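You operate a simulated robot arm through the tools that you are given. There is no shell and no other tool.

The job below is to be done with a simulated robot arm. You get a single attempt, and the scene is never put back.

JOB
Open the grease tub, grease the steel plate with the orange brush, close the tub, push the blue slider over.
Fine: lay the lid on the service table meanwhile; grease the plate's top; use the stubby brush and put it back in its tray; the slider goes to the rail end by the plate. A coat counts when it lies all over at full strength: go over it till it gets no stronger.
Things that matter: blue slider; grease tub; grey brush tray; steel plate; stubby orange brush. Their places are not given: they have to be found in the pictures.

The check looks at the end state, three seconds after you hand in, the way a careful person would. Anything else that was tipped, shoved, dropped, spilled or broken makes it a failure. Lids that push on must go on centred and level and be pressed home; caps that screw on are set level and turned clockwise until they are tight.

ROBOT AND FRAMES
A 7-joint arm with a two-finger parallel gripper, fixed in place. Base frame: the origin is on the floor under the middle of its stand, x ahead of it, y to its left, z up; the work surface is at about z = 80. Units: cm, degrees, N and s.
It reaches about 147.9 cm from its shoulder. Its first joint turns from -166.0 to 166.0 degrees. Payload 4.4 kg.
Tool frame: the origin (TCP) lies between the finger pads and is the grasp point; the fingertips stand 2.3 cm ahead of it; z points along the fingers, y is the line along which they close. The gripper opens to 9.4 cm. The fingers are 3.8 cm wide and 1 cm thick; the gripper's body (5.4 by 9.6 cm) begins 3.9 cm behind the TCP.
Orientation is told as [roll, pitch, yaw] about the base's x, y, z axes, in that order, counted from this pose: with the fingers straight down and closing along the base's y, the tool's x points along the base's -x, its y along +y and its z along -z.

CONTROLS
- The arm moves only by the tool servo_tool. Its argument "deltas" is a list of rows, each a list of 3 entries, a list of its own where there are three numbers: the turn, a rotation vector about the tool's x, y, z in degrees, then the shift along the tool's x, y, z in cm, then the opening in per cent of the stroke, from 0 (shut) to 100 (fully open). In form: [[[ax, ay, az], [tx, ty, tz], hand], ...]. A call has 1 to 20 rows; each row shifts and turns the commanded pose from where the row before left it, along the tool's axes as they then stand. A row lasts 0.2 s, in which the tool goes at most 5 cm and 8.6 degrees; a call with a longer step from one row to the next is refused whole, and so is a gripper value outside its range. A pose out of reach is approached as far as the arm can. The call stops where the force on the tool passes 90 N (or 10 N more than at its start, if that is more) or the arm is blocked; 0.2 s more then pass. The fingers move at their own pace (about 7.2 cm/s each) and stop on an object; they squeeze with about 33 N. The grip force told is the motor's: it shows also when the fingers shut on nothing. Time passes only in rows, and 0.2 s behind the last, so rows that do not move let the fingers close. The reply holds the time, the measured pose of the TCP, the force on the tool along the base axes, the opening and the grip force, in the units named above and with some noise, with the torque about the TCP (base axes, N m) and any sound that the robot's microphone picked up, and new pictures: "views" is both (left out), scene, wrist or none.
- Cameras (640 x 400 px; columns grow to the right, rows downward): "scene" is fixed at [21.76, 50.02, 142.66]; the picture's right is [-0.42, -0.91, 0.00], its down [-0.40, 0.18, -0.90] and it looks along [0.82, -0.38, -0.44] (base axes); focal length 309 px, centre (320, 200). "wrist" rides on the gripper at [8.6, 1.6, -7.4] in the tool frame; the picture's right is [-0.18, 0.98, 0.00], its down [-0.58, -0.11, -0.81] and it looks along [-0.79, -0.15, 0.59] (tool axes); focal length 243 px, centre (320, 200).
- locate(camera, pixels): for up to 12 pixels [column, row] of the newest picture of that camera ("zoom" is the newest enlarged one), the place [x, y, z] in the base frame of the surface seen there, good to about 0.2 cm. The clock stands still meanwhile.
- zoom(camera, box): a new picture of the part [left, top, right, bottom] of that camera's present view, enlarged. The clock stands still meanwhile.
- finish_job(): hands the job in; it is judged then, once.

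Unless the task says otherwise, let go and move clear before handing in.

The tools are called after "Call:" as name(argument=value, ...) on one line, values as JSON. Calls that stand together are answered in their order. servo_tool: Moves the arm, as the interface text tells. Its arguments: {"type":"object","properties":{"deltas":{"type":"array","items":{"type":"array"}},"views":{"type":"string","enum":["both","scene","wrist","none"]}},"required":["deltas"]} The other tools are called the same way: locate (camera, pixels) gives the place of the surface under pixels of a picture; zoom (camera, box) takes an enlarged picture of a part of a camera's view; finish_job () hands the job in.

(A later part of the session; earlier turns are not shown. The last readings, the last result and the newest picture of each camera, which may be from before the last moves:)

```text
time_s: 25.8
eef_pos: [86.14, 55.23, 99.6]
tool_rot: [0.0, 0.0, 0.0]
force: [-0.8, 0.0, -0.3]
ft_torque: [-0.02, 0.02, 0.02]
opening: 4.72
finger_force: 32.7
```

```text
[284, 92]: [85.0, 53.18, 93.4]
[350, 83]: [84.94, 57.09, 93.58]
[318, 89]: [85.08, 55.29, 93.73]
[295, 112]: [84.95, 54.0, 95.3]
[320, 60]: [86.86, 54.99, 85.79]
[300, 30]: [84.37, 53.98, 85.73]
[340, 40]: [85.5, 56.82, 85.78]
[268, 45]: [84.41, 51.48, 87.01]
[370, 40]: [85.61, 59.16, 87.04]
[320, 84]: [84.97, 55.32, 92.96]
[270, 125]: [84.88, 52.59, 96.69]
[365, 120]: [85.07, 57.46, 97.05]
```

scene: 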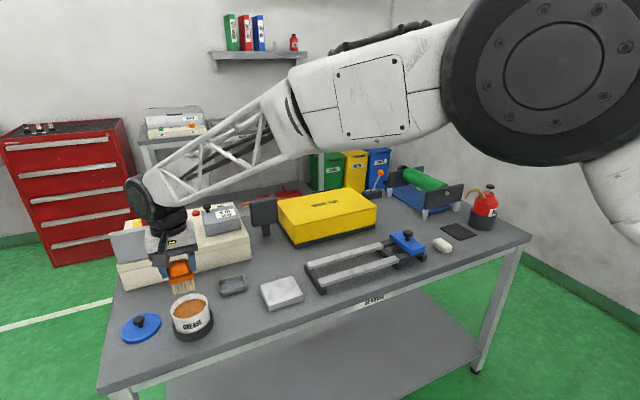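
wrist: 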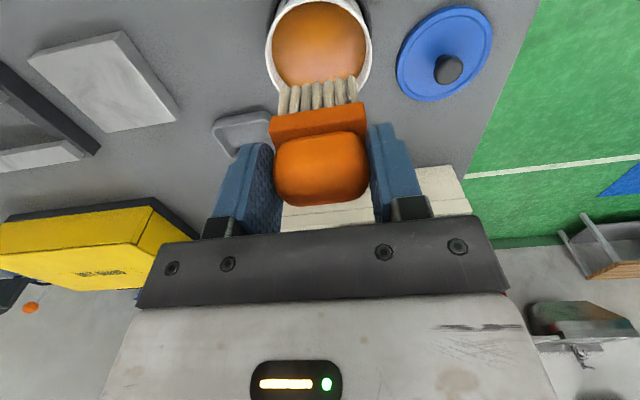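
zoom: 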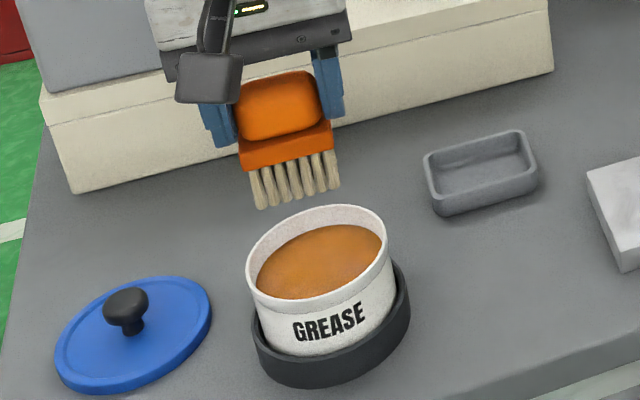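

Bristle tips are about 6.7–6.9 cm below the TCP; the grease surface is z≈85.6. I'll dip to TCP z≈91.7 (about 0.8 cm deep), hold a moment, and look.

Call:
servo_tool(deltas=[[[0, 0, 0], [0, -0.15, 2.5], 0], [[0, 0, 0], [0, 0, 2.5], 0], [[0, 0, 0], [0, 0, 1.2], 0], [[0, 0, 0], [0, 0, 0.8], 0], [[0, 0, 0], [0, 0, 0.5], 0], [[0, 0, 0], [0, 0, 0.3], 0], [[0, 0, 0], [0, 0, 0], 0], [[0, 0, 0], [0, 0, 0], 0], [[0, 0, 0], [0, 0, 0], 0]], views="both")

Call:
zoom(camera="scene", box=[150, 260, 230, 345])

```text
time_s: 27.8
eef_pos: [86.24, 54.95, 92.36]
tool_rot: [0.2, -0.4, -0.1]
force: [10.6, 2.6, 72.3]
ft_torque: [0.0, -0.57, 0.02]
opening: 4.73
finger_force: 32.5
```

scene: 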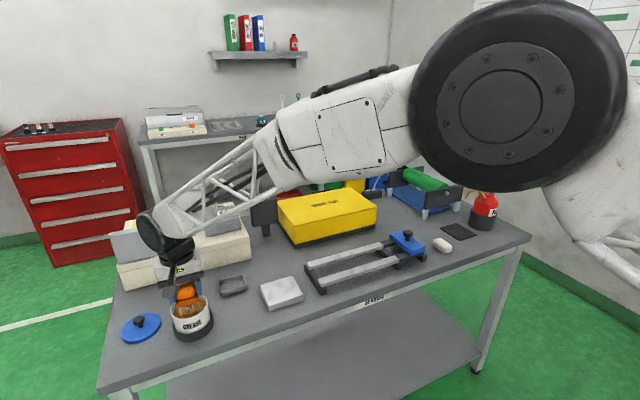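
wrist: 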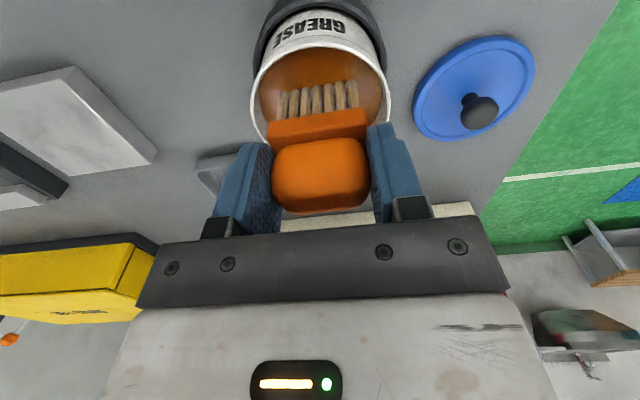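

```text
4.71 times, centred on (190, 302) of scene
```

zoom: 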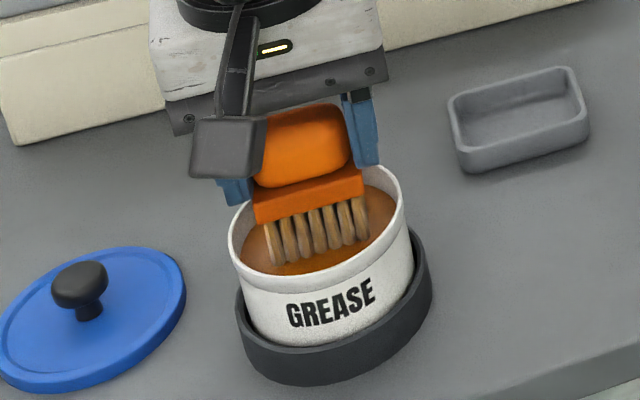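

The grease surface behaves firmly: 72 N at z=92.36, and the bristles have turned tan-orange. I'll back off to a light press right away and read the force.

Call:
servo_tool(deltas=[[[0, 0, 0], [0, 0, -0.5], 0], [[0, 0, 0], [0, 0, 0], 0], [[0, 0, 0], [0, 0, 0], 0]], views="none")

Call:
zoom(camera="wrist", box=[240, 20, 400, 220])

```text
time_s: 28.6
eef_pos: [86.13, 54.88, 92.23]
tool_rot: [0.0, 0.1, 0.1]
force: [11.7, 7.8, 39.8]
ft_torque: [0.4, -0.76, 0.03]
opening: 4.72
finger_force: 33.1
```

```text
2.00 times, centred on (320, 120) of wrist
```

zoom: 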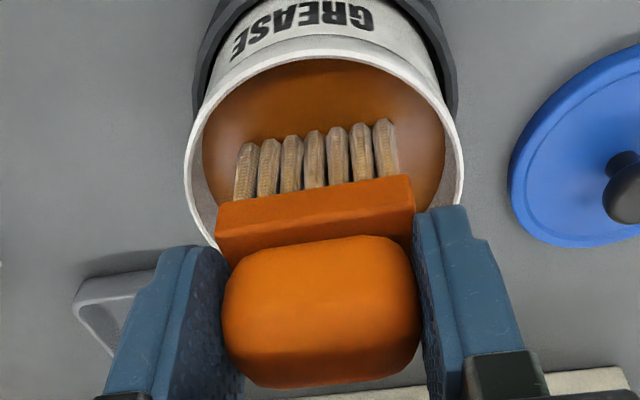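

The force is still 40 N; I'll ease up in small steps till it drops.

Call:
servo_tool(deltas=[[[0, 0, 0], [0, 0, -0.1], 0], [[0, 0, 0], [0, 0, -0.1], 0], [[0, 0, 0], [0, 0, 0], 0], [[0, 0, 0], [0, 0, 0], 0]], views="none")

Call:
servo_tool(deltas=[[[0, 0, 0], [0, 0, -0.2], 0], [[0, 0, 0], [0, 0, 0], 0], [[0, 0, 0], [0, 0, 0], 0]], views="wrist")

```text
time_s: 29.6
eef_pos: [86.09, 54.69, 92.27]
tool_rot: [-0.1, 0.1, 0.0]
force: [-3.1, 2.2, 4.4]
ft_torque: [0.12, 0.26, -0.01]
opening: 4.72
finger_force: 33.2
```

```text
time_s: 30.4
eef_pos: [86.13, 54.84, 92.71]
tool_rot: [0.1, 0.0, 0.0]
force: [-0.4, 0.4, 0.1]
ft_torque: [0.01, -0.02, 0.01]
opening: 4.74
finger_force: 32.7
```

wrist: 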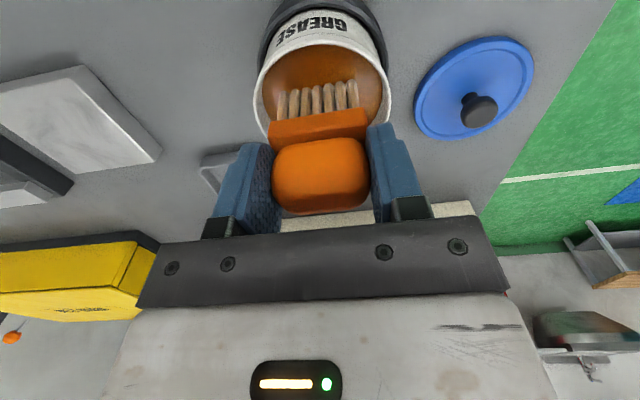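

Contact with the grease is at TCP z≈92.3. I'll lift the brush and see whether the bristles are loaded.

Call:
servo_tool(deltas=[[[0, 0, 0], [0, 0, -1], 0], [[0, 0, 0], [0, 0, -1.5], 0], [[0, 0, 0], [0, 0, -2], 0], [[0, 0, 0], [0, 0, -2], 0], [[0, 0, 0], [0, 0, 0], 0]], views="both")

Call:
zoom(camera="wrist", box=[240, 0, 400, 200])

Call:
zoom(camera="scene", box=[150, 240, 230, 345])

```text
time_s: 31.6
eef_pos: [86.32, 54.85, 99.26]
tool_rot: [0.0, 0.0, 0.0]
force: [-0.5, 0.4, -0.6]
ft_torque: [-0.03, -0.01, -0.01]
opening: 4.71
finger_force: 33.7
```

scene: 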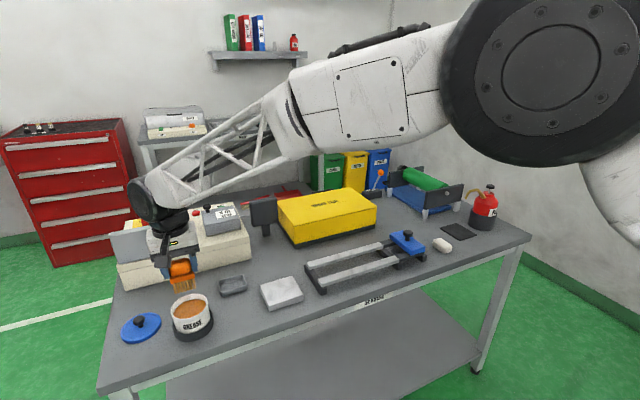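
wrist: 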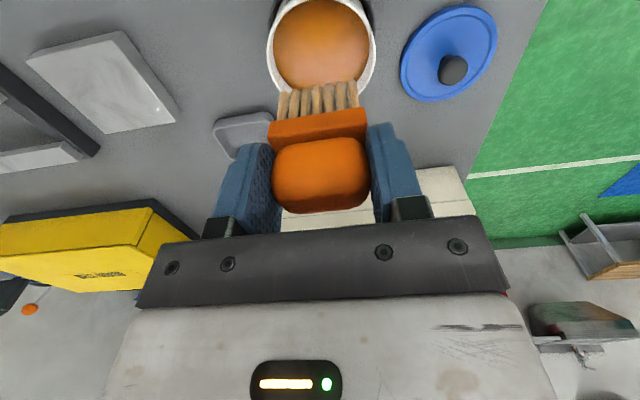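

```text
2.00 times, centred on (320, 100) of wrist
```

zoom: 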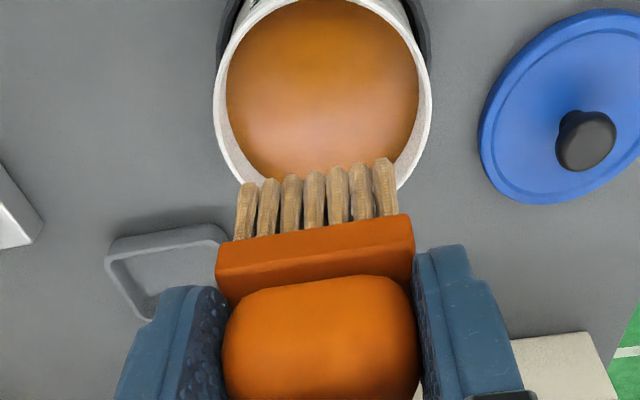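

```text
3.81 times, centred on (190, 292) of scene
```

zoom: 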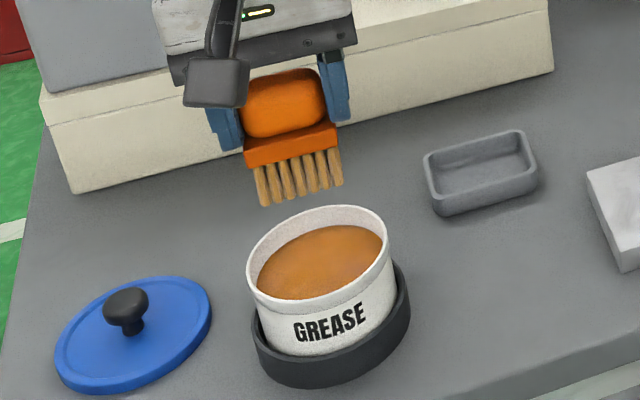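

The bristles are tan with grease, no drips seen. Now I'll measure the plate's top corners precisely.

Call:
zoom(camera="scene", box=[250, 265, 314, 320])

Call:
zoom(camera="wrist", box=[10, 20, 210, 145])

```text
7.27 times, centred on (282, 292) of scene
```

zoom: 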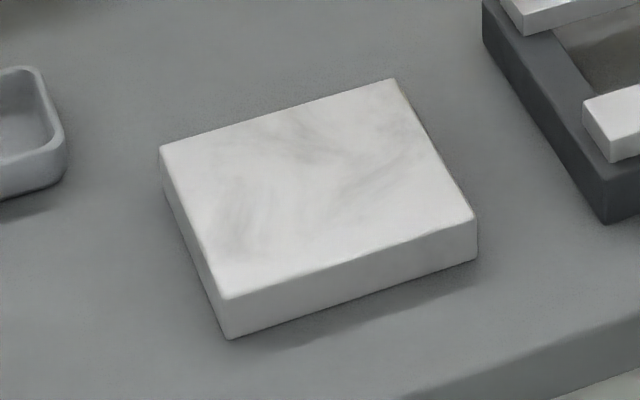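

```text
3.20 times, centred on (110, 82) of wrist
```

zoom: 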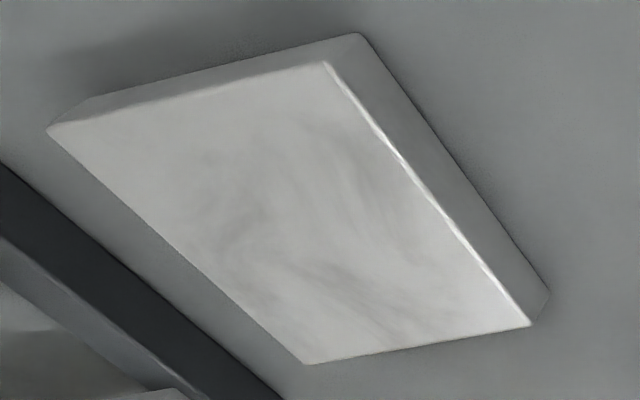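

I'll locate the plate-top corners in this wrist zoom and in the scene view.

Call:
locate(camera="zoom", pixels=[[60, 132], [320, 70], [518, 318], [305, 355], [300, 200], [190, 105], [425, 195], [415, 335], [180, 245]])

Call:
locate(camera="scene", pixels=[[261.5, 285.5], [291.5, 276.8], [301.5, 293.8], [269.5, 304], [282, 290], [265, 294], [297, 285], [276, 281], [286, 299]])

```text
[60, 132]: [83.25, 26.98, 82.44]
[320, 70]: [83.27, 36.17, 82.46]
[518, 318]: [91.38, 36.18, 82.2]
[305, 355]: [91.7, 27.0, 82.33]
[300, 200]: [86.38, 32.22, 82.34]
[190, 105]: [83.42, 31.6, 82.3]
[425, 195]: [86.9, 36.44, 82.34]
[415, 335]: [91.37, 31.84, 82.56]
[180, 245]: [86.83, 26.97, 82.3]
```

```text
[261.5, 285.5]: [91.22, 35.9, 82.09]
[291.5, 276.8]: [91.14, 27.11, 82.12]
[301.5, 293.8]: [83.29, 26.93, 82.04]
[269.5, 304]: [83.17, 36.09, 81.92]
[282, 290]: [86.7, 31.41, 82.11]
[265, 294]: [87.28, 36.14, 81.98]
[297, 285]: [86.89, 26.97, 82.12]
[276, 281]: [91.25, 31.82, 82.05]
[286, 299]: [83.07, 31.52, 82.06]
```

The plate top spans x≈83.0–91.7, y≈26.75–36.45 at z≈82.2, centre (87.35, 31.6). I'll carry the brush over the plate centre and come down to just above contact (expected near TCP z≈88.9).

Call:
servo_tool(deltas=[[[0, 0, 0], [-0.2, -4.6, 0], 0], [[0, 0, 0], [-0.2, -4.7, 0], 0], [[0, 0, 0], [-0.2, -4.7, 0], 0], [[0, 0, 0], [-0.25, -4.7, 0], 0], [[0, 0, 0], [-0.25, -4.55, 0], 0], [[0, 0, 0], [0, 0, 3], 0], [[0, 0, 0], [0, 0, 3], 0], [[0, 0, 0], [0, 0, 2], 0], [[0, 0, 0], [0, 0, 1], 0], [[0, 0, 0], [0, 0, 0.5], 0], [[0, 0, 0], [0, 0, 0], 0], [[0, 0, 0], [0, 0, 0], 0]], views="both")

```text
time_s: 34.2
eef_pos: [87.2, 31.65, 89.57]
tool_rot: [0.0, 0.0, 0.1]
force: [-0.2, 0.0, 0.0]
ft_torque: [0.01, -0.02, -0.02]
opening: 4.76
finger_force: 32.5
```

scene: 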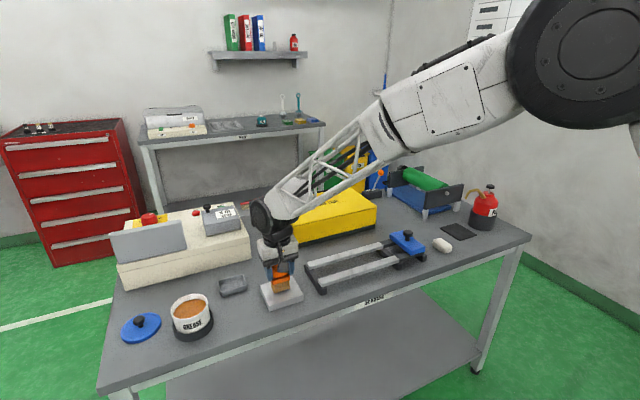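
wrist: 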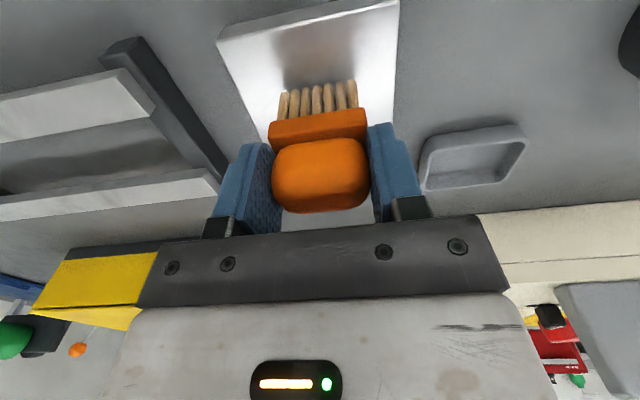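

The bristles hover over the plate centre. I'll ease down to find contact.

Call:
servo_tool(deltas=[[[0, 0, 0], [0, 0, 0.15], 0], [[0, 0, 0], [0, 0, 0.15], 0], [[0, 0, 0], [0, 0, 0.1], 0], [[0, 0, 0], [0, 0, 0], 0]], views="none")

Call:
servo_tool(deltas=[[[0, 0, 0], [0, 0, 0.1], 0], [[0, 0, 0], [0, 0, 0.1], 0], [[0, 0, 0], [0, 0, 0], 0]], views="none")

```text
time_s: 35.2
eef_pos: [87.28, 31.72, 89.23]
tool_rot: [-0.1, 0.0, -0.1]
force: [-1.0, -0.9, -0.5]
ft_torque: [-0.01, 0.01, -0.01]
opening: 4.73
finger_force: 32.2
```

```text
time_s: 36.0
eef_pos: [87.21, 31.56, 89.09]
tool_rot: [-0.1, 0.0, 0.0]
force: [0.4, -0.6, -0.3]
ft_torque: [-0.04, -0.01, -0.05]
opening: 4.71
finger_force: 33.1
```

No contact yet at z≈89.0. Going on in 0.1 cm steps.

Call:
servo_tool(deltas=[[[0, 0, 0], [0, 0, 0.1], 0], [[0, 0, 0], [0, 0, 0], 0]], views="none")

Call:
servo_tool(deltas=[[[0, 0, 0], [0, 0, 0.1], 0], [[0, 0, 0], [0, 0, 0], 0]], views="none")

Call:
servo_tool(deltas=[[[0, 0, 0], [0, 0, 0.1], 0], [[0, 0, 0], [0, 0, 0], 0]], views="wrist")

```text
time_s: 36.6
eef_pos: [87.35, 31.48, 89.04]
tool_rot: [0.1, 0.0, -0.1]
force: [-0.6, -0.2, -0.1]
ft_torque: [0.0, -0.04, 0.0]
opening: 4.71
finger_force: 33.7
```

```text
time_s: 37.2
eef_pos: [87.26, 31.73, 89.03]
tool_rot: [0.0, 0.0, 0.1]
force: [-0.7, -0.9, 1.8]
ft_torque: [-0.06, 0.08, 0.0]
opening: 4.72
finger_force: 33.2
```

```text
time_s: 37.8
eef_pos: [87.42, 31.59, 88.9]
tool_rot: [0.0, -0.1, 0.1]
force: [0.4, -6.4, 14.7]
ft_torque: [-0.38, -0.02, -0.02]
opening: 4.72
finger_force: 33.1
```

wrist: 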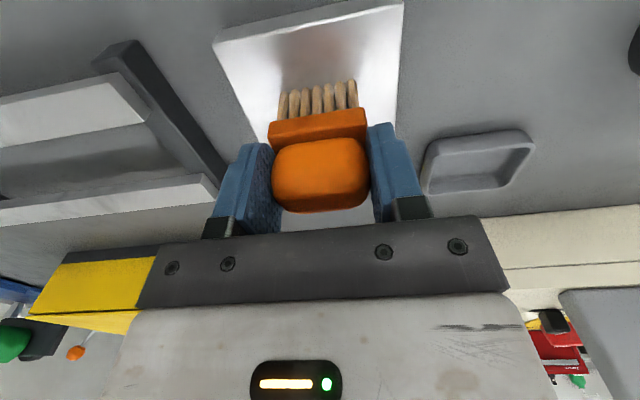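

Contact begins near commanded z≈88.8; now 14.7 N. I'll ease off slightly and make a short trial stroke along x to watch the side force.

Call:
servo_tool(deltas=[[[0, 0, 0], [0, 0, -0.05], 0], [[0, 0, 0], [0.5, 0, 0], 0], [[0, 0, 0], [0.5, 0, 0], 0], [[0, 0, 0], [0.5, 0, 0], 0], [[0, 0, 0], [0.5, 0, 0], 0]], views="wrist")

Call:
zoom(camera="scene", box=[240, 250, 320, 315])

```text
time_s: 39.0
eef_pos: [85.32, 31.71, 88.88]
tool_rot: [0.0, 0.0, 0.0]
force: [8.7, -0.2, 10.9]
ft_torque: [0.02, -0.51, -0.04]
opening: 4.69
finger_force: 33.2
```

wrist: 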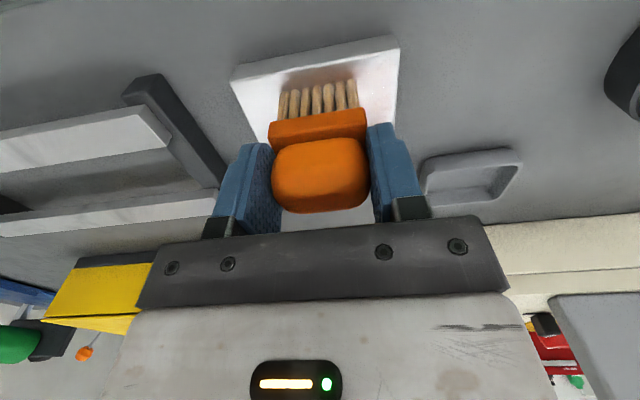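

```text
6.15 times, centred on (280, 282) of scene
```

zoom: 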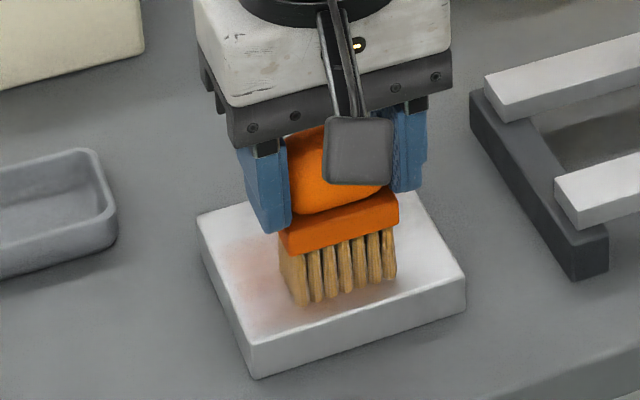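

A faint orange tint shows on the plate at (240,270) of the zoom and the plate hasn't moved (side force 8.7 N). I'll run full-length strokes along x in the middle lane and see how the coat builds.

Call:
servo_tool(deltas=[[[0, 0, 0], [0.9, 0, 0], 0], [[0, 0, 0], [0.9, 0, 0], 0], [[0, 0, 0], [-0.96, 0, 0], 0], [[0, 0, 0], [-0.96, 0, 0], 0], [[0, 0, 0], [-0.96, 0, 0], 0], [[0, 0, 0], [-0.96, 0, 0], 0], [[0, 0, 0], [-0.96, 0, 0], 0], [[0, 0, 0], [-0.96, 0, 0], 0], [[0, 0, 0], [-0.96, 0, 0], 0], [[0, 0, 0], [-0.96, 0, 0], 0], [[0, 0, 0], [0, 0, 0], 0]], views="both")

Call:
zoom(camera="scene", box=[240, 250, 320, 315])

```text
time_s: 41.4
eef_pos: [91.19, 31.49, 88.88]
tool_rot: [0.0, -0.2, 0.0]
force: [-7.8, -0.9, 14.1]
ft_torque: [-0.05, 0.57, 0.0]
opening: 4.71
finger_force: 33.0
```

scene: 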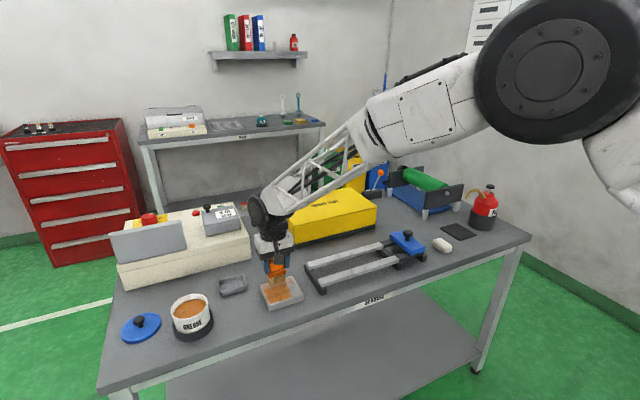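
wrist: 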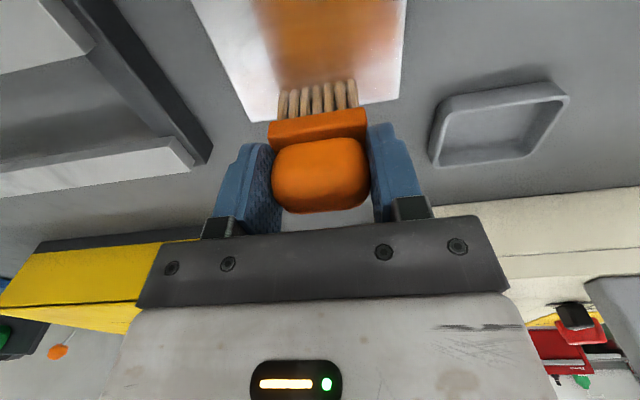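

```text
6.15 times, centred on (280, 282) of scene
```

zoom: 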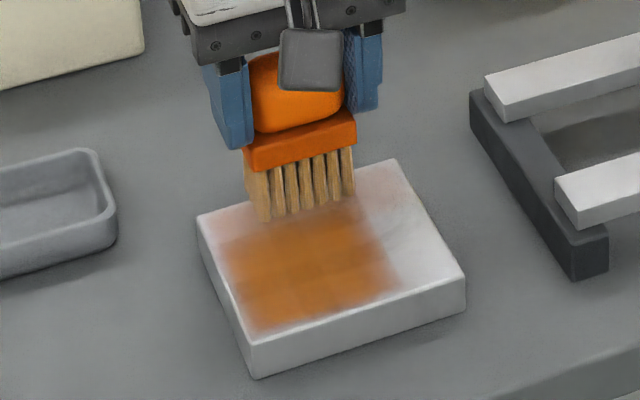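

The middle lane is building a solid orange coat. I'll go on: shift to the lane at y≈34.9, stroke back to the near edge, then cross to y≈28.2.

Call:
servo_tool(deltas=[[[0, 0, 0], [0, 1.1, 0], 0], [[0, 0, 0], [0, 1.1, 0], 0], [[0, 0, 0], [0, 1.1, 0], 0], [[0, 0, 0], [1, 0, 0], 0], [[0, 0, 0], [1, 0, 0], 0], [[0, 0, 0], [1, 0, 0], 0], [[0, 0, 0], [1, 0, 0], 0], [[0, 0, 0], [1, 0, 0], 0], [[0, 0, 0], [1, 0, 0], 0], [[0, 0, 0], [1, 0, 0], 0], [[0, 0, 0], [1, 0, 0], 0], [[0, 0, 0], [0, -1.12, 0], 0], [[0, 0, 0], [0, -1.12, 0], 0], [[0, 0, 0], [0, -1.12, 0], 0], [[0, 0, 0], [0, -1.12, 0], 0], [[0, 0, 0], [0, -1.12, 0], 0], [[0, 0, 0], [0, -1.12, 0], 0]], views="wrist")

Call:
zoom(camera="scene", box=[240, 250, 320, 315])

```text
time_s: 45.0
eef_pos: [83.14, 28.24, 88.8]
tool_rot: [0.1, -0.1, 0.0]
force: [1.0, 20.7, 30.8]
ft_torque: [1.14, -0.16, 0.13]
opening: 4.73
finger_force: 32.0
```

wrist: 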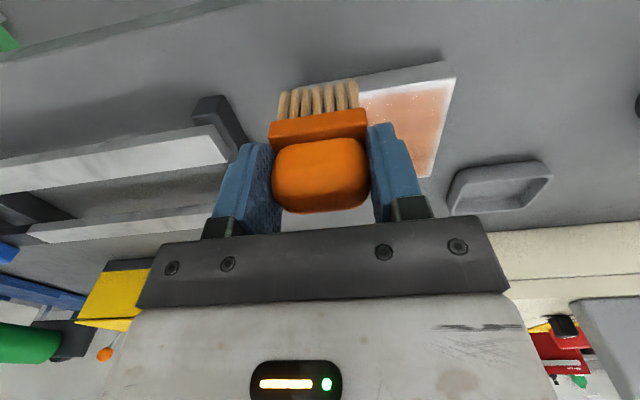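

```text
6.15 times, centred on (280, 282) of scene
```

zoom: 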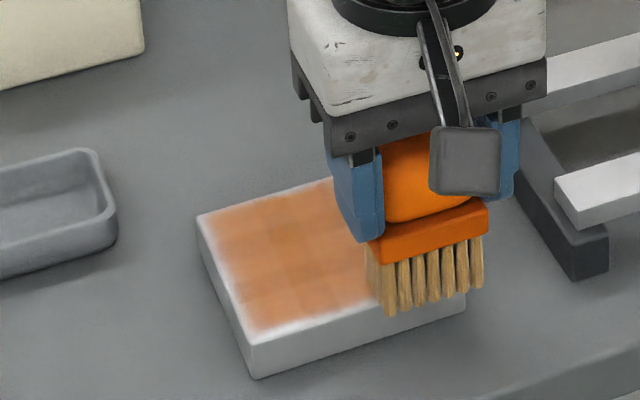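

The coat is spreading; the plate hasn't shifted but normal force rose to 31 N. I'll ease up 0.1 cm and stroke the right lane (y≈28.2) toward the far edge and back.

Call:
servo_tool(deltas=[[[0, 0, 0], [0, 0, -0.1], 0], [[0, 0, 0], [-1.04, 0, 0], 0], [[0, 0, 0], [-1.04, 0, 0], 0], [[0, 0, 0], [-1.04, 0, 0], 0], [[0, 0, 0], [-1.04, 0, 0], 0], [[0, 0, 0], [-1.04, 0, 0], 0], [[0, 0, 0], [-1.04, 0, 0], 0], [[0, 0, 0], [-1.04, 0, 0], 0], [[0, 0, 0], [-1.04, 0, 0], 0], [[0, 0, 0], [0, 0, 0], 0]], views="wrist")

Call:
zoom(camera="scene", box=[240, 250, 320, 315])

```text
time_s: 47.2
eef_pos: [91.6, 28.2, 88.87]
tool_rot: [0.0, -0.1, 0.0]
force: [0.9, 0.0, -0.7]
ft_torque: [-0.01, 0.01, -0.01]
opening: 4.72
finger_force: 32.9
```

wrist: 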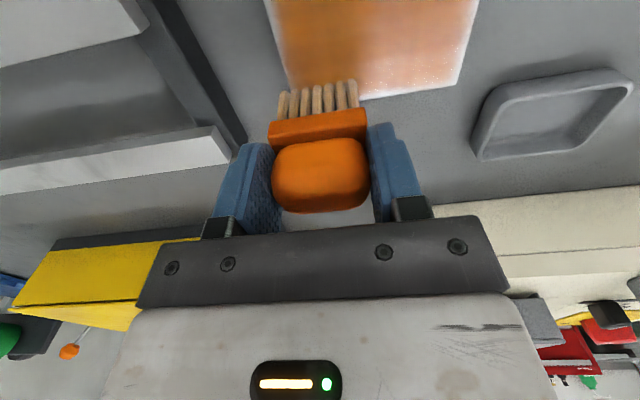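

```text
6.15 times, centred on (280, 282) of scene
```

zoom: 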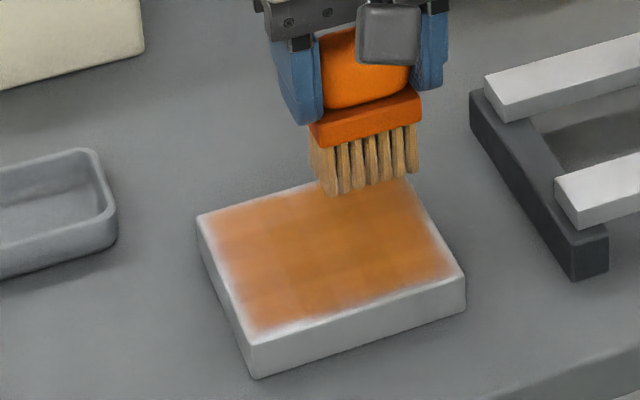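

Contact faded at the far end (0 N), so I'll press 0.08 cm lower and go over the right lane again, then the next lane.

Call:
servo_tool(deltas=[[[0, 0, 0], [0, -0.2, 0.1], 0], [[0, 0, 0], [1.04, 0, 0], 0], [[0, 0, 0], [1.04, 0, 0], 0], [[0, 0, 0], [1.04, 0, -0.02], 0], [[0, 0, 0], [1.04, 0, 0], 0], [[0, 0, 0], [1.04, 0, -0.02], 0], [[0, 0, 0], [1.04, 0, 0], 0], [[0, 0, 0], [1.04, 0, -0.02], 0], [[0, 0, 0], [1.04, 0, -0.02], 0], [[0, 0, 0], [0, 1, 0], 0], [[0, 0, 0], [0, 1, 0], 0], [[0, 0, 0], [-1.04, 0, 0], 0], [[0, 0, 0], [-1.04, 0, 0.02], 0], [[0, 0, 0], [-1.04, 0, 0], 0], [[0, 0, 0], [-1.04, 0, 0.02], 0], [[0, 0, 0], [-1.04, 0, 0], 0], [[0, 0, 0], [-1.04, 0, 0.02], 0], [[0, 0, 0], [-1.04, 0, 0], 0], [[0, 0, 0], [-1.04, 0, 0.02], 0]], views="wrist")

Call:
zoom(camera="scene", box=[240, 250, 320, 315])

```text
time_s: 51.2
eef_pos: [91.35, 30.12, 88.92]
tool_rot: [0.1, -0.1, 0.0]
force: [-0.6, 0.6, 1.1]
ft_torque: [0.07, 0.05, 0.03]
opening: 4.73
finger_force: 32.8
```

wrist: 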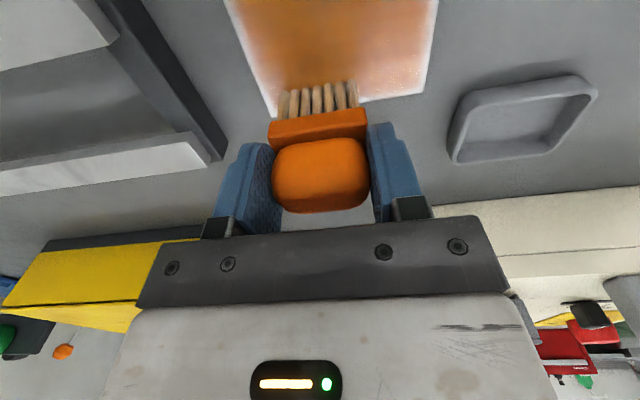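

```text
6.15 times, centred on (280, 282) of scene
```

zoom: 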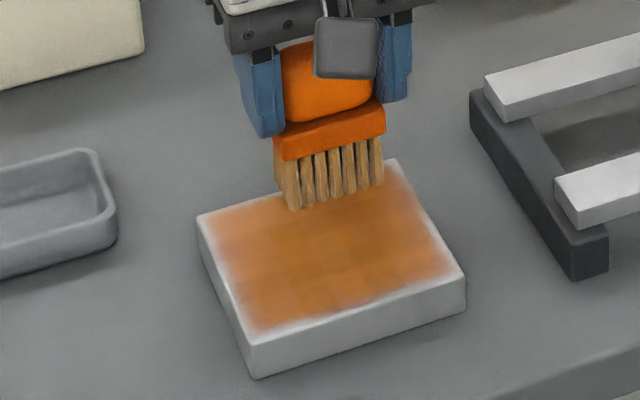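

The centre darkens but edges still have a pale fringe, and contact is light (1 N). I'll press 0.08 cm lower and run along the perimeter: the far edge, then the left edge.

Call:
servo_tool(deltas=[[[0, 0, 0], [0, 0, 0.08], 0], [[0, 0, 0], [0, -1.25, 0], 0], [[0, 0, 0], [0, -1.25, 0], 0], [[0, 0, 0], [0, 1.14, 0], 0], [[0, 0, 0], [0, 1.14, 0], 0], [[0, 0, 0], [0, 1.14, 0], 0], [[0, 0, 0], [0, 1.14, 0], 0], [[0, 0, 0], [0, 1.14, 0], 0], [[0, 0, 0], [0, 1.14, 0], 0], [[0, 0, 0], [0, 1.14, 0], 0], [[0, 0, 0], [0, 0, 0], 0]], views="wrist")

Call:
zoom(camera="scene", box=[240, 250, 320, 315])

```text
time_s: 53.6
eef_pos: [91.47, 35.46, 88.87]
tool_rot: [0.0, -0.1, 0.0]
force: [2.2, -20.8, 33.5]
ft_torque: [-1.35, -0.09, 0.08]
opening: 4.73
finger_force: 33.0
```

wrist: 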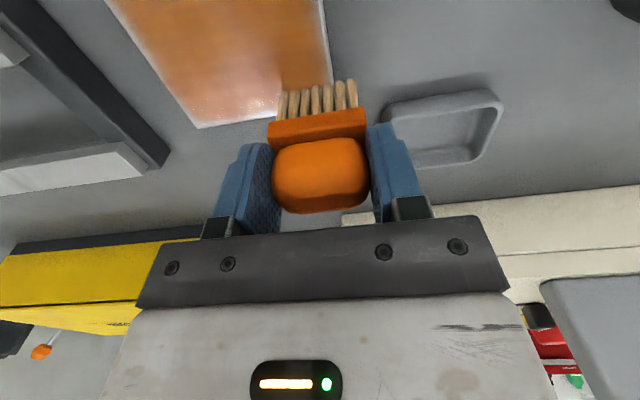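

```text
6.15 times, centred on (280, 282) of scene
```

zoom: 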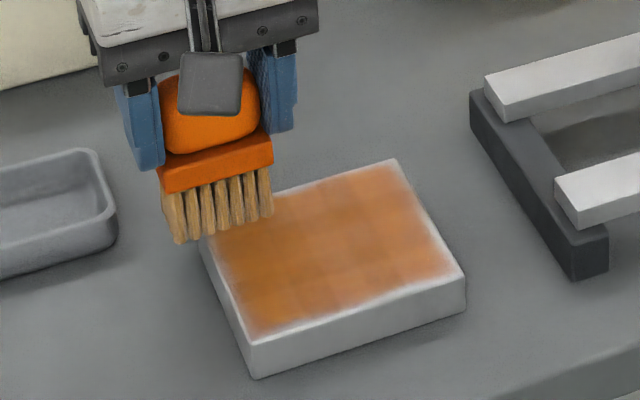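

Force climbs to 33 N at this corner; I'll ease up 0.12 cm and run along the left edge to the near side, then along the near edge.

Call:
servo_tool(deltas=[[[0, 0, 0], [0, 0, -0.12], 0], [[0, 0, 0], [1, 0, 0], 0], [[0, 0, 0], [1, 0, 0], 0], [[0, 0, 0], [1, 0, 0], 0], [[0, 0, 0], [1, 0, 0], 0], [[0, 0, 0], [1, 0, 0], 0], [[0, 0, 0], [1, 0, 0], 0], [[0, 0, 0], [1, 0, 0], 0], [[0, 0, 0], [1.1, 0, 0], 0], [[0, 0, 0], [0, 0, 0], 0]], views="wrist")

Call:
zoom(camera="scene", box=[240, 250, 320, 315])

```text
time_s: 55.8
eef_pos: [83.32, 35.56, 88.81]
tool_rot: [0.0, 0.1, 0.0]
force: [9.9, 1.0, 20.2]
ft_torque: [-0.05, -0.76, 0.04]
opening: 4.72
finger_force: 33.3
```

wrist: 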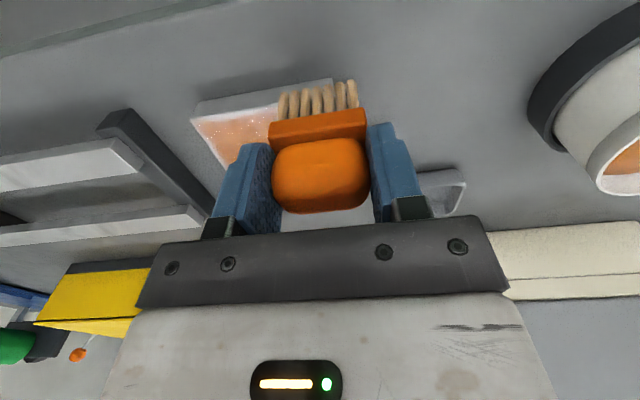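

```text
6.15 times, centred on (280, 282) of scene
```

zoom: 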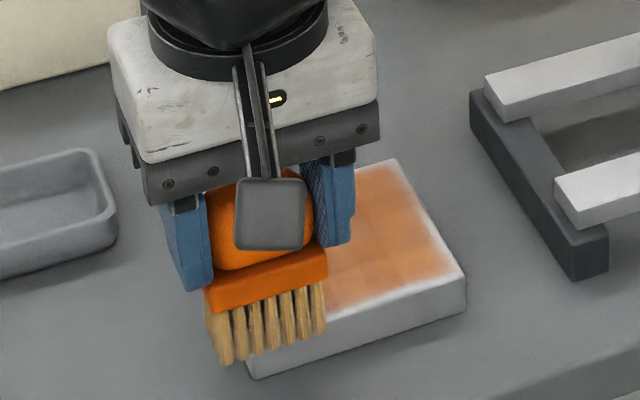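

Left edge done with about 20 N. Now along the near edge to y≈27.5, then along the right edge to the far side.

Call:
servo_tool(deltas=[[[0, 0, 0], [0, -1.14, -0.03], 0], [[0, 0, 0], [0, -1.14, 0], 0], [[0, 0, 0], [0, -1.14, 0], 0], [[0, 0, 0], [0, -1.14, 0], 0], [[0, 0, 0], [0, -1.14, 0], 0], [[0, 0, 0], [0, -1.14, 0], 0], [[0, 0, 0], [0, -1.14, 0], 0], [[0, 0, 0], [0, 0, 0], 0]], views="wrist")

Call:
zoom(camera="scene", box=[240, 250, 320, 315])

```text
time_s: 57.6
eef_pos: [83.37, 27.45, 88.98]
tool_rot: [-0.1, 0.0, 0.0]
force: [-1.9, 11.6, 20.2]
ft_torque: [0.74, 0.04, 0.07]
opening: 4.71
finger_force: 32.9
```

wrist: 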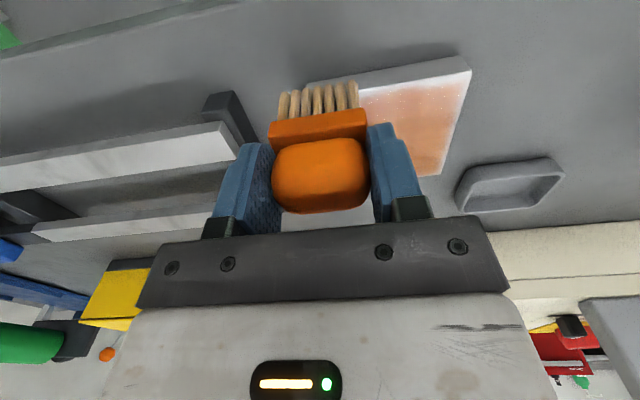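

```text
6.15 times, centred on (280, 282) of scene
```

zoom: 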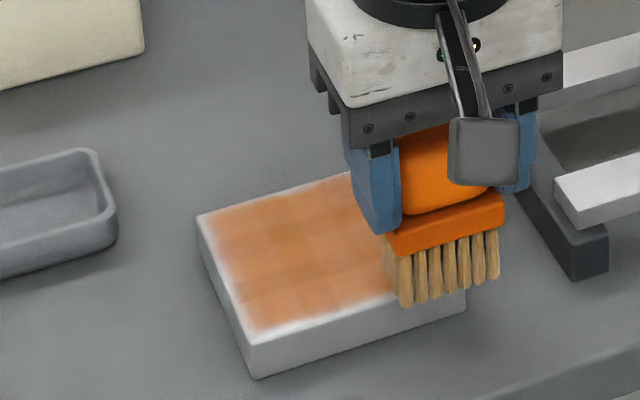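

The near-edge fringe hardly changed, so the brush may be running dry. I'll finish the right edge, then lift and examine brush and plate.

Call:
servo_tool(deltas=[[[0, 0, 0], [-1.02, 0, 0], 0], [[0, 0, 0], [-1.02, 0, 0.02], 0], [[0, 0, 0], [-1.02, 0, 0], 0], [[0, 0, 0], [-1.02, 0, 0.02], 0], [[0, 0, 0], [-1.02, 0, 0], 0], [[0, 0, 0], [-1.02, 0, 0.02], 0], [[0, 0, 0], [-1.02, 0, 0], 0], [[0, 0, 0], [-1.02, 0, 0.02], 0], [[0, 0, 0], [0, 0, 0], 0], [[0, 0, 0], [0, 0, -2], 0], [[0, 0, 0], [0, 0, -3], 0], [[0, 0, 0], [0, 1, -3], 0], [[0, 0, 0], [0, 3, -3], 0], [[0, 0, 0], [0, 4.5, 0], 0], [[0, 0, 0], [0, 4.5, 0], 0], [[0, 0, 0], [0, 0, 0], 0]], views="both")

Call:
zoom(camera="scene", box=[240, 250, 320, 315])

Call:
zoom(camera="scene", box=[190, 215, 270, 280])

```text
time_s: 61.0
eef_pos: [91.11, 40.47, 99.81]
tool_rot: [-0.1, 0.0, 0.0]
force: [0.2, 0.0, 0.2]
ft_torque: [0.01, 0.03, -0.04]
opening: 4.76
finger_force: 33.0
```

scene: 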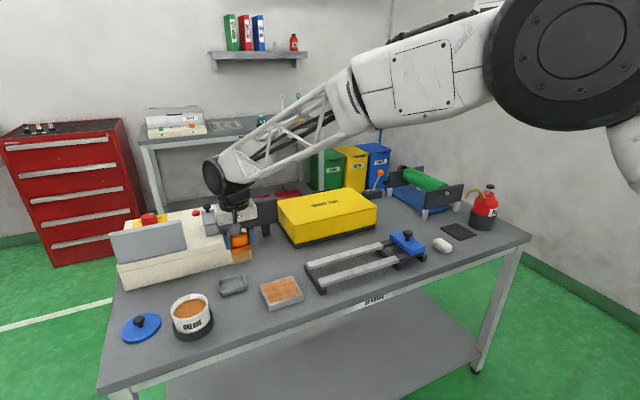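
wrist: 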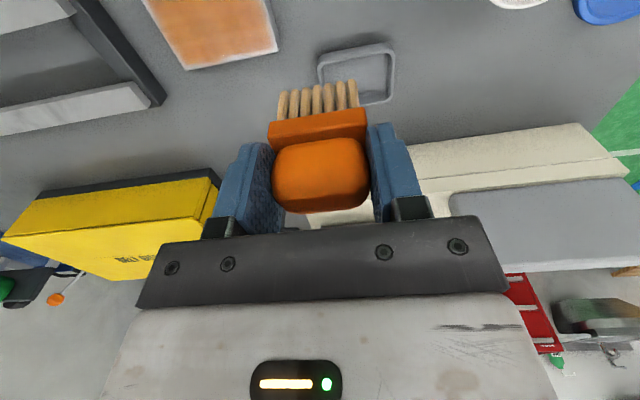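

```text
6.15 times, centred on (280, 282) of scene
```

zoom: 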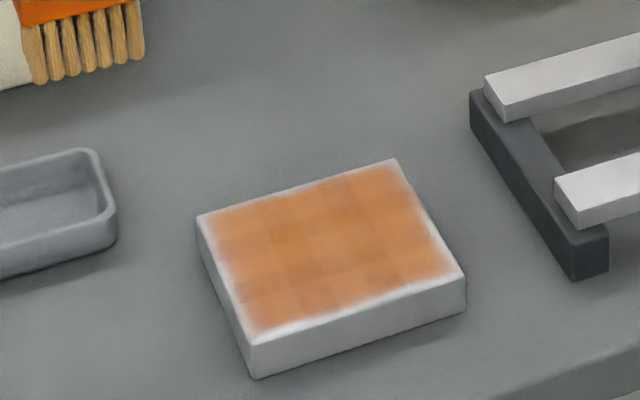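

```text
6.15 times, centred on (230, 248) of scene
```

zoom: 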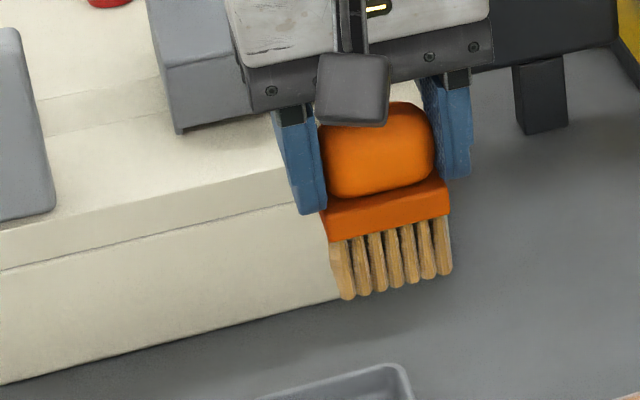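

The coat now covers the plate in patches of uneven strength, and the plate hasn't moved. I'll re-dip the brush, pressing lightly this time, to have plenty of grease for further passes.

Call:
servo_tool(deltas=[[[0, 0, 0], [1.2, 3.6, 0], 0], [[0, 0, 0], [1.2, 3.6, 0], 0], [[0, 0, 0], [1.2, 3.6, 0], 0], [[0, 0, 0], [1.2, 3.6, 0], 0], [[0, 0, 0], [0, 0, 3], 0], [[0, 0, 0], [0, 0, 3], 0], [[0, 0, 0], [0, 0, 1], 0], [[0, 0, 0], [0, 0, 0], 0]], views="wrist")

```text
time_s: 62.8
eef_pos: [86.64, 54.81, 92.82]
tool_rot: [-0.1, 0.0, 0.0]
force: [1.2, 0.2, -1.0]
ft_torque: [-0.01, 0.03, -0.03]
opening: 4.73
finger_force: 33.1
```

wrist: 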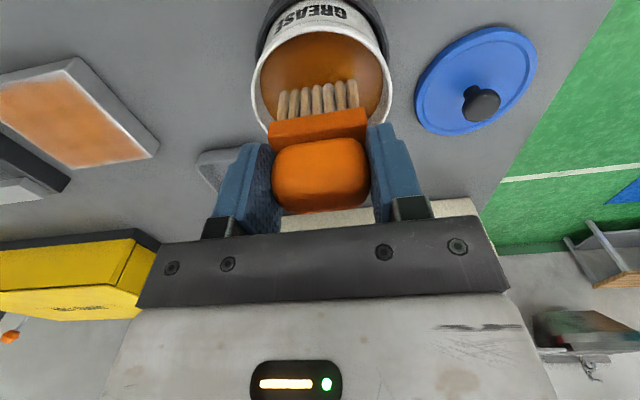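

Call:
servo_tool(deltas=[[[0, 0, 0], [0.3, 0.1, 0.2], 0], [[0, 0, 0], [0, 0, 0.15], 0], [[0, 0, 0], [0, 0, 0.1], 0], [[0, 0, 0], [0, 0, 0], 0], [[0, 0, 0], [0, 0, 0], 0]], views="none")

```text
time_s: 64.0
eef_pos: [86.41, 54.87, 92.44]
tool_rot: [0.0, 0.0, 0.0]
force: [0.3, -0.1, -1.2]
ft_torque: [0.01, 0.0, 0.01]
opening: 4.76
finger_force: 33.1
```

The bristles are inside the tub but no contact force yet at z≈92.4. I'll ease lower in 0.1 cm steps.

Call:
servo_tool(deltas=[[[0, 0, 0], [0, 0, 0.1], 0], [[0, 0, 0], [0, 0, 0], 0]], views="none")

Call:
servo_tool(deltas=[[[0, 0, 0], [0, 0, 0.1], 0], [[0, 0, 0], [0, 0, 0], 0]], views="none")

Call:
servo_tool(deltas=[[[0, 0, 0], [0, 0, 0.08], 0], [[0, 0, 0], [0, 0, 0], 0]], views="wrist")

```text
time_s: 64.6
eef_pos: [86.44, 54.93, 92.25]
tool_rot: [0.0, 0.0, 0.0]
force: [0.1, 0.2, 0.0]
ft_torque: [0.01, -0.03, 0.0]
opening: 4.75
finger_force: 33.2
```

```text
time_s: 65.2
eef_pos: [86.41, 54.99, 92.33]
tool_rot: [0.0, -0.2, 0.0]
force: [-0.3, -4.0, 8.6]
ft_torque: [-0.27, -0.05, -0.01]
opening: 4.7
finger_force: 32.3
```

```text
time_s: 65.8
eef_pos: [86.46, 55.0, 92.19]
tool_rot: [0.1, -0.1, 0.0]
force: [-6.6, -5.3, 24.5]
ft_torque: [-0.39, 0.39, -0.02]
opening: 4.71
finger_force: 33.2
```

wrist: 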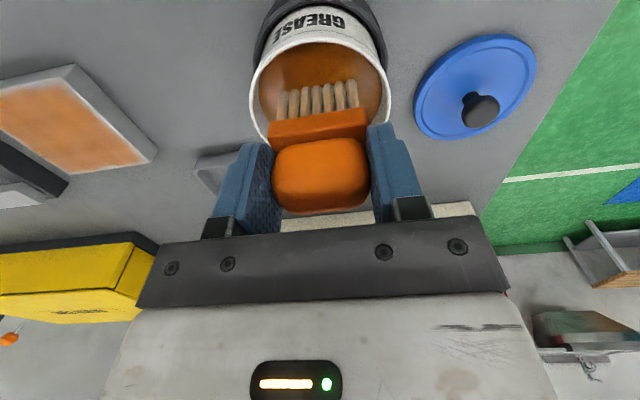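

Light contact with the grease (24 N). I'll hold briefly, then lift and return over the plate.

Call:
servo_tool(deltas=[[[0, 0, 0], [0, 0, 0], 0], [[0, 0, 0], [0, 0, 0], 0], [[0, 0, 0], [0, 0, -0.5], 0], [[0, 0, 0], [0, 0, -1.5], 0], [[0, 0, 0], [0, 0, -2.5], 0], [[0, 0, 0], [0, 0, -2.4], 0], [[0, 0, 0], [0, -4, 0], 0], [[0, 0, 0], [0, -4.7, 0], 0], [[0, 0, 0], [0, -4.7, 0], 0], [[0, 0, 0], [0, -4.7, 0], 0], [[0, 0, 0], [0, -3, 0], 0], [[0, 0, 0], [0, 0, 3], 0], [[0, 0, 0], [0, 0, 3], 0], [[0, 0, 0], [0, 0, 2.5], 0], [[0, 0, 0], [0, 0, 1], 0], [[0, 0, 0], [0, 0, 0], 0]], views="wrist")

Call:
zoom(camera="scene", box=[240, 250, 320, 315])

```text
time_s: 69.2
eef_pos: [86.3, 33.95, 89.54]
tool_rot: [0.0, 0.0, 0.1]
force: [-0.6, 0.1, -1.4]
ft_torque: [-0.03, 0.01, 0.01]
opening: 4.7
finger_force: 33.0
```

wrist: 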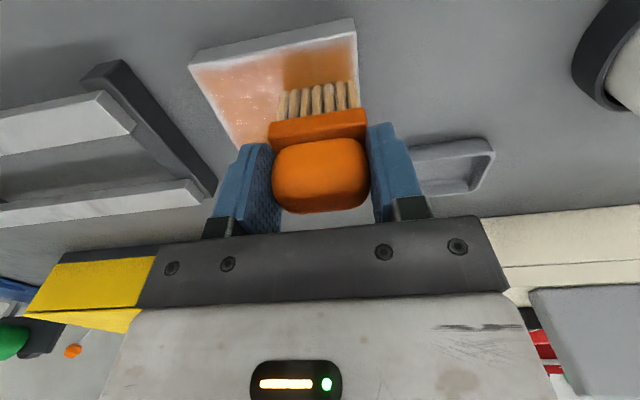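

```text
6.15 times, centred on (280, 282) of scene
```

zoom: 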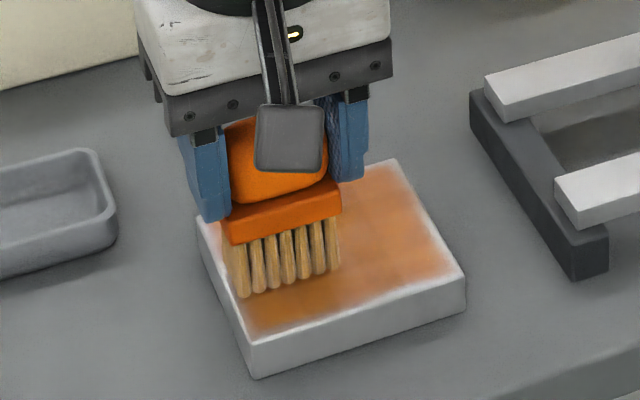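

Back above the plate at (86.3, 33.95). I'll come down gently to contact.

Call:
servo_tool(deltas=[[[0, 0, 0], [0, 0.4, 0.3], 0], [[0, 0, 0], [0, 0.4, 0.25], 0], [[0, 0, 0], [0, 0, 0.1], 0], [[0, 0, 0], [0, 0, 0], 0]], views="none")

Call:
servo_tool(deltas=[[[0, 0, 0], [0, 0, 0.08], 0], [[0, 0, 0], [0, 0, 0], 0]], views="none")

```text
time_s: 70.2
eef_pos: [86.48, 34.68, 88.93]
tool_rot: [0.0, 0.0, 0.1]
force: [-1.4, -1.8, 5.5]
ft_torque: [-0.13, 0.03, -0.01]
opening: 4.71
finger_force: 33.2
```

```text
time_s: 70.8
eef_pos: [86.41, 34.74, 88.82]
tool_rot: [0.0, -0.1, 0.0]
force: [-4.2, -0.4, 18.5]
ft_torque: [-0.03, 0.17, 0.01]
opening: 4.76
finger_force: 33.5
```

Contact at 18 N. I'll stroke this left lane back and forth.

Call:
servo_tool(deltas=[[[0, 0, 0], [-1, 0, 0], 0], [[0, 0, 0], [-1, 0, 0], 0], [[0, 0, 0], [-1, 0, 0], 0], [[0, 0, 0], [-1, 0, 0], 0], [[0, 0, 0], [-1, 0, 0], 0], [[0, 0, 0], [1, 0, 0], 0], [[0, 0, 0], [1, 0, 0], 0], [[0, 0, 0], [1, 0, 0], 0], [[0, 0, 0], [1, 0, 0], 0], [[0, 0, 0], [1, 0, 0], 0], [[0, 0, 0], [1, 0, 0], 0], [[0, 0, 0], [1, 0, 0], 0], [[0, 0, 0], [1, 0, 0], 0], [[0, 0, 0], [0, -1, 0], 0], [[0, 0, 0], [0, -1, 0], 0]], views="wrist")

Call:
zoom(camera="scene", box=[240, 250, 320, 315])

```text
time_s: 74.0
eef_pos: [83.28, 32.66, 88.85]
tool_rot: [0.0, 0.0, 0.0]
force: [-5.9, 25.8, 34.7]
ft_torque: [1.4, 0.18, 0.13]
opening: 4.75
finger_force: 33.2
```

wrist: 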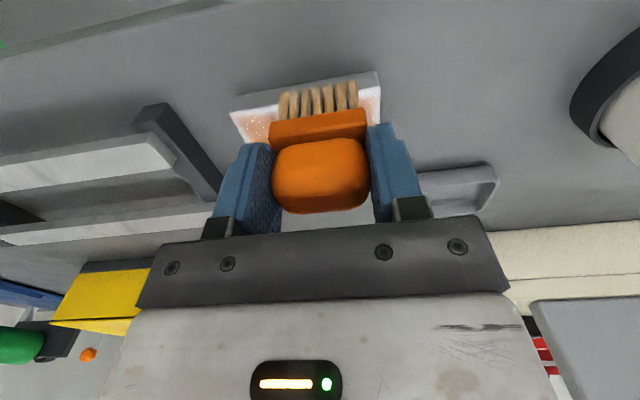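

```text
6.15 times, centred on (280, 282) of scene
```

zoom: 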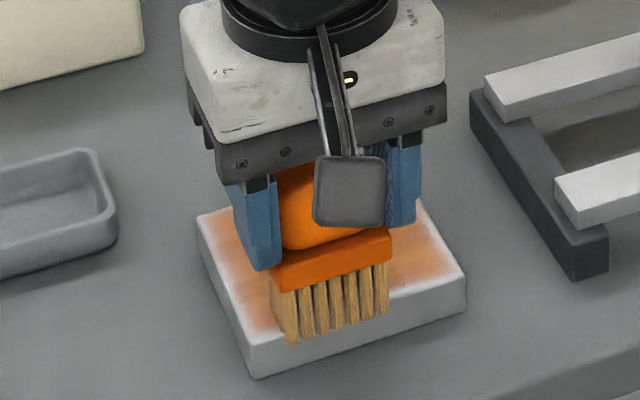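

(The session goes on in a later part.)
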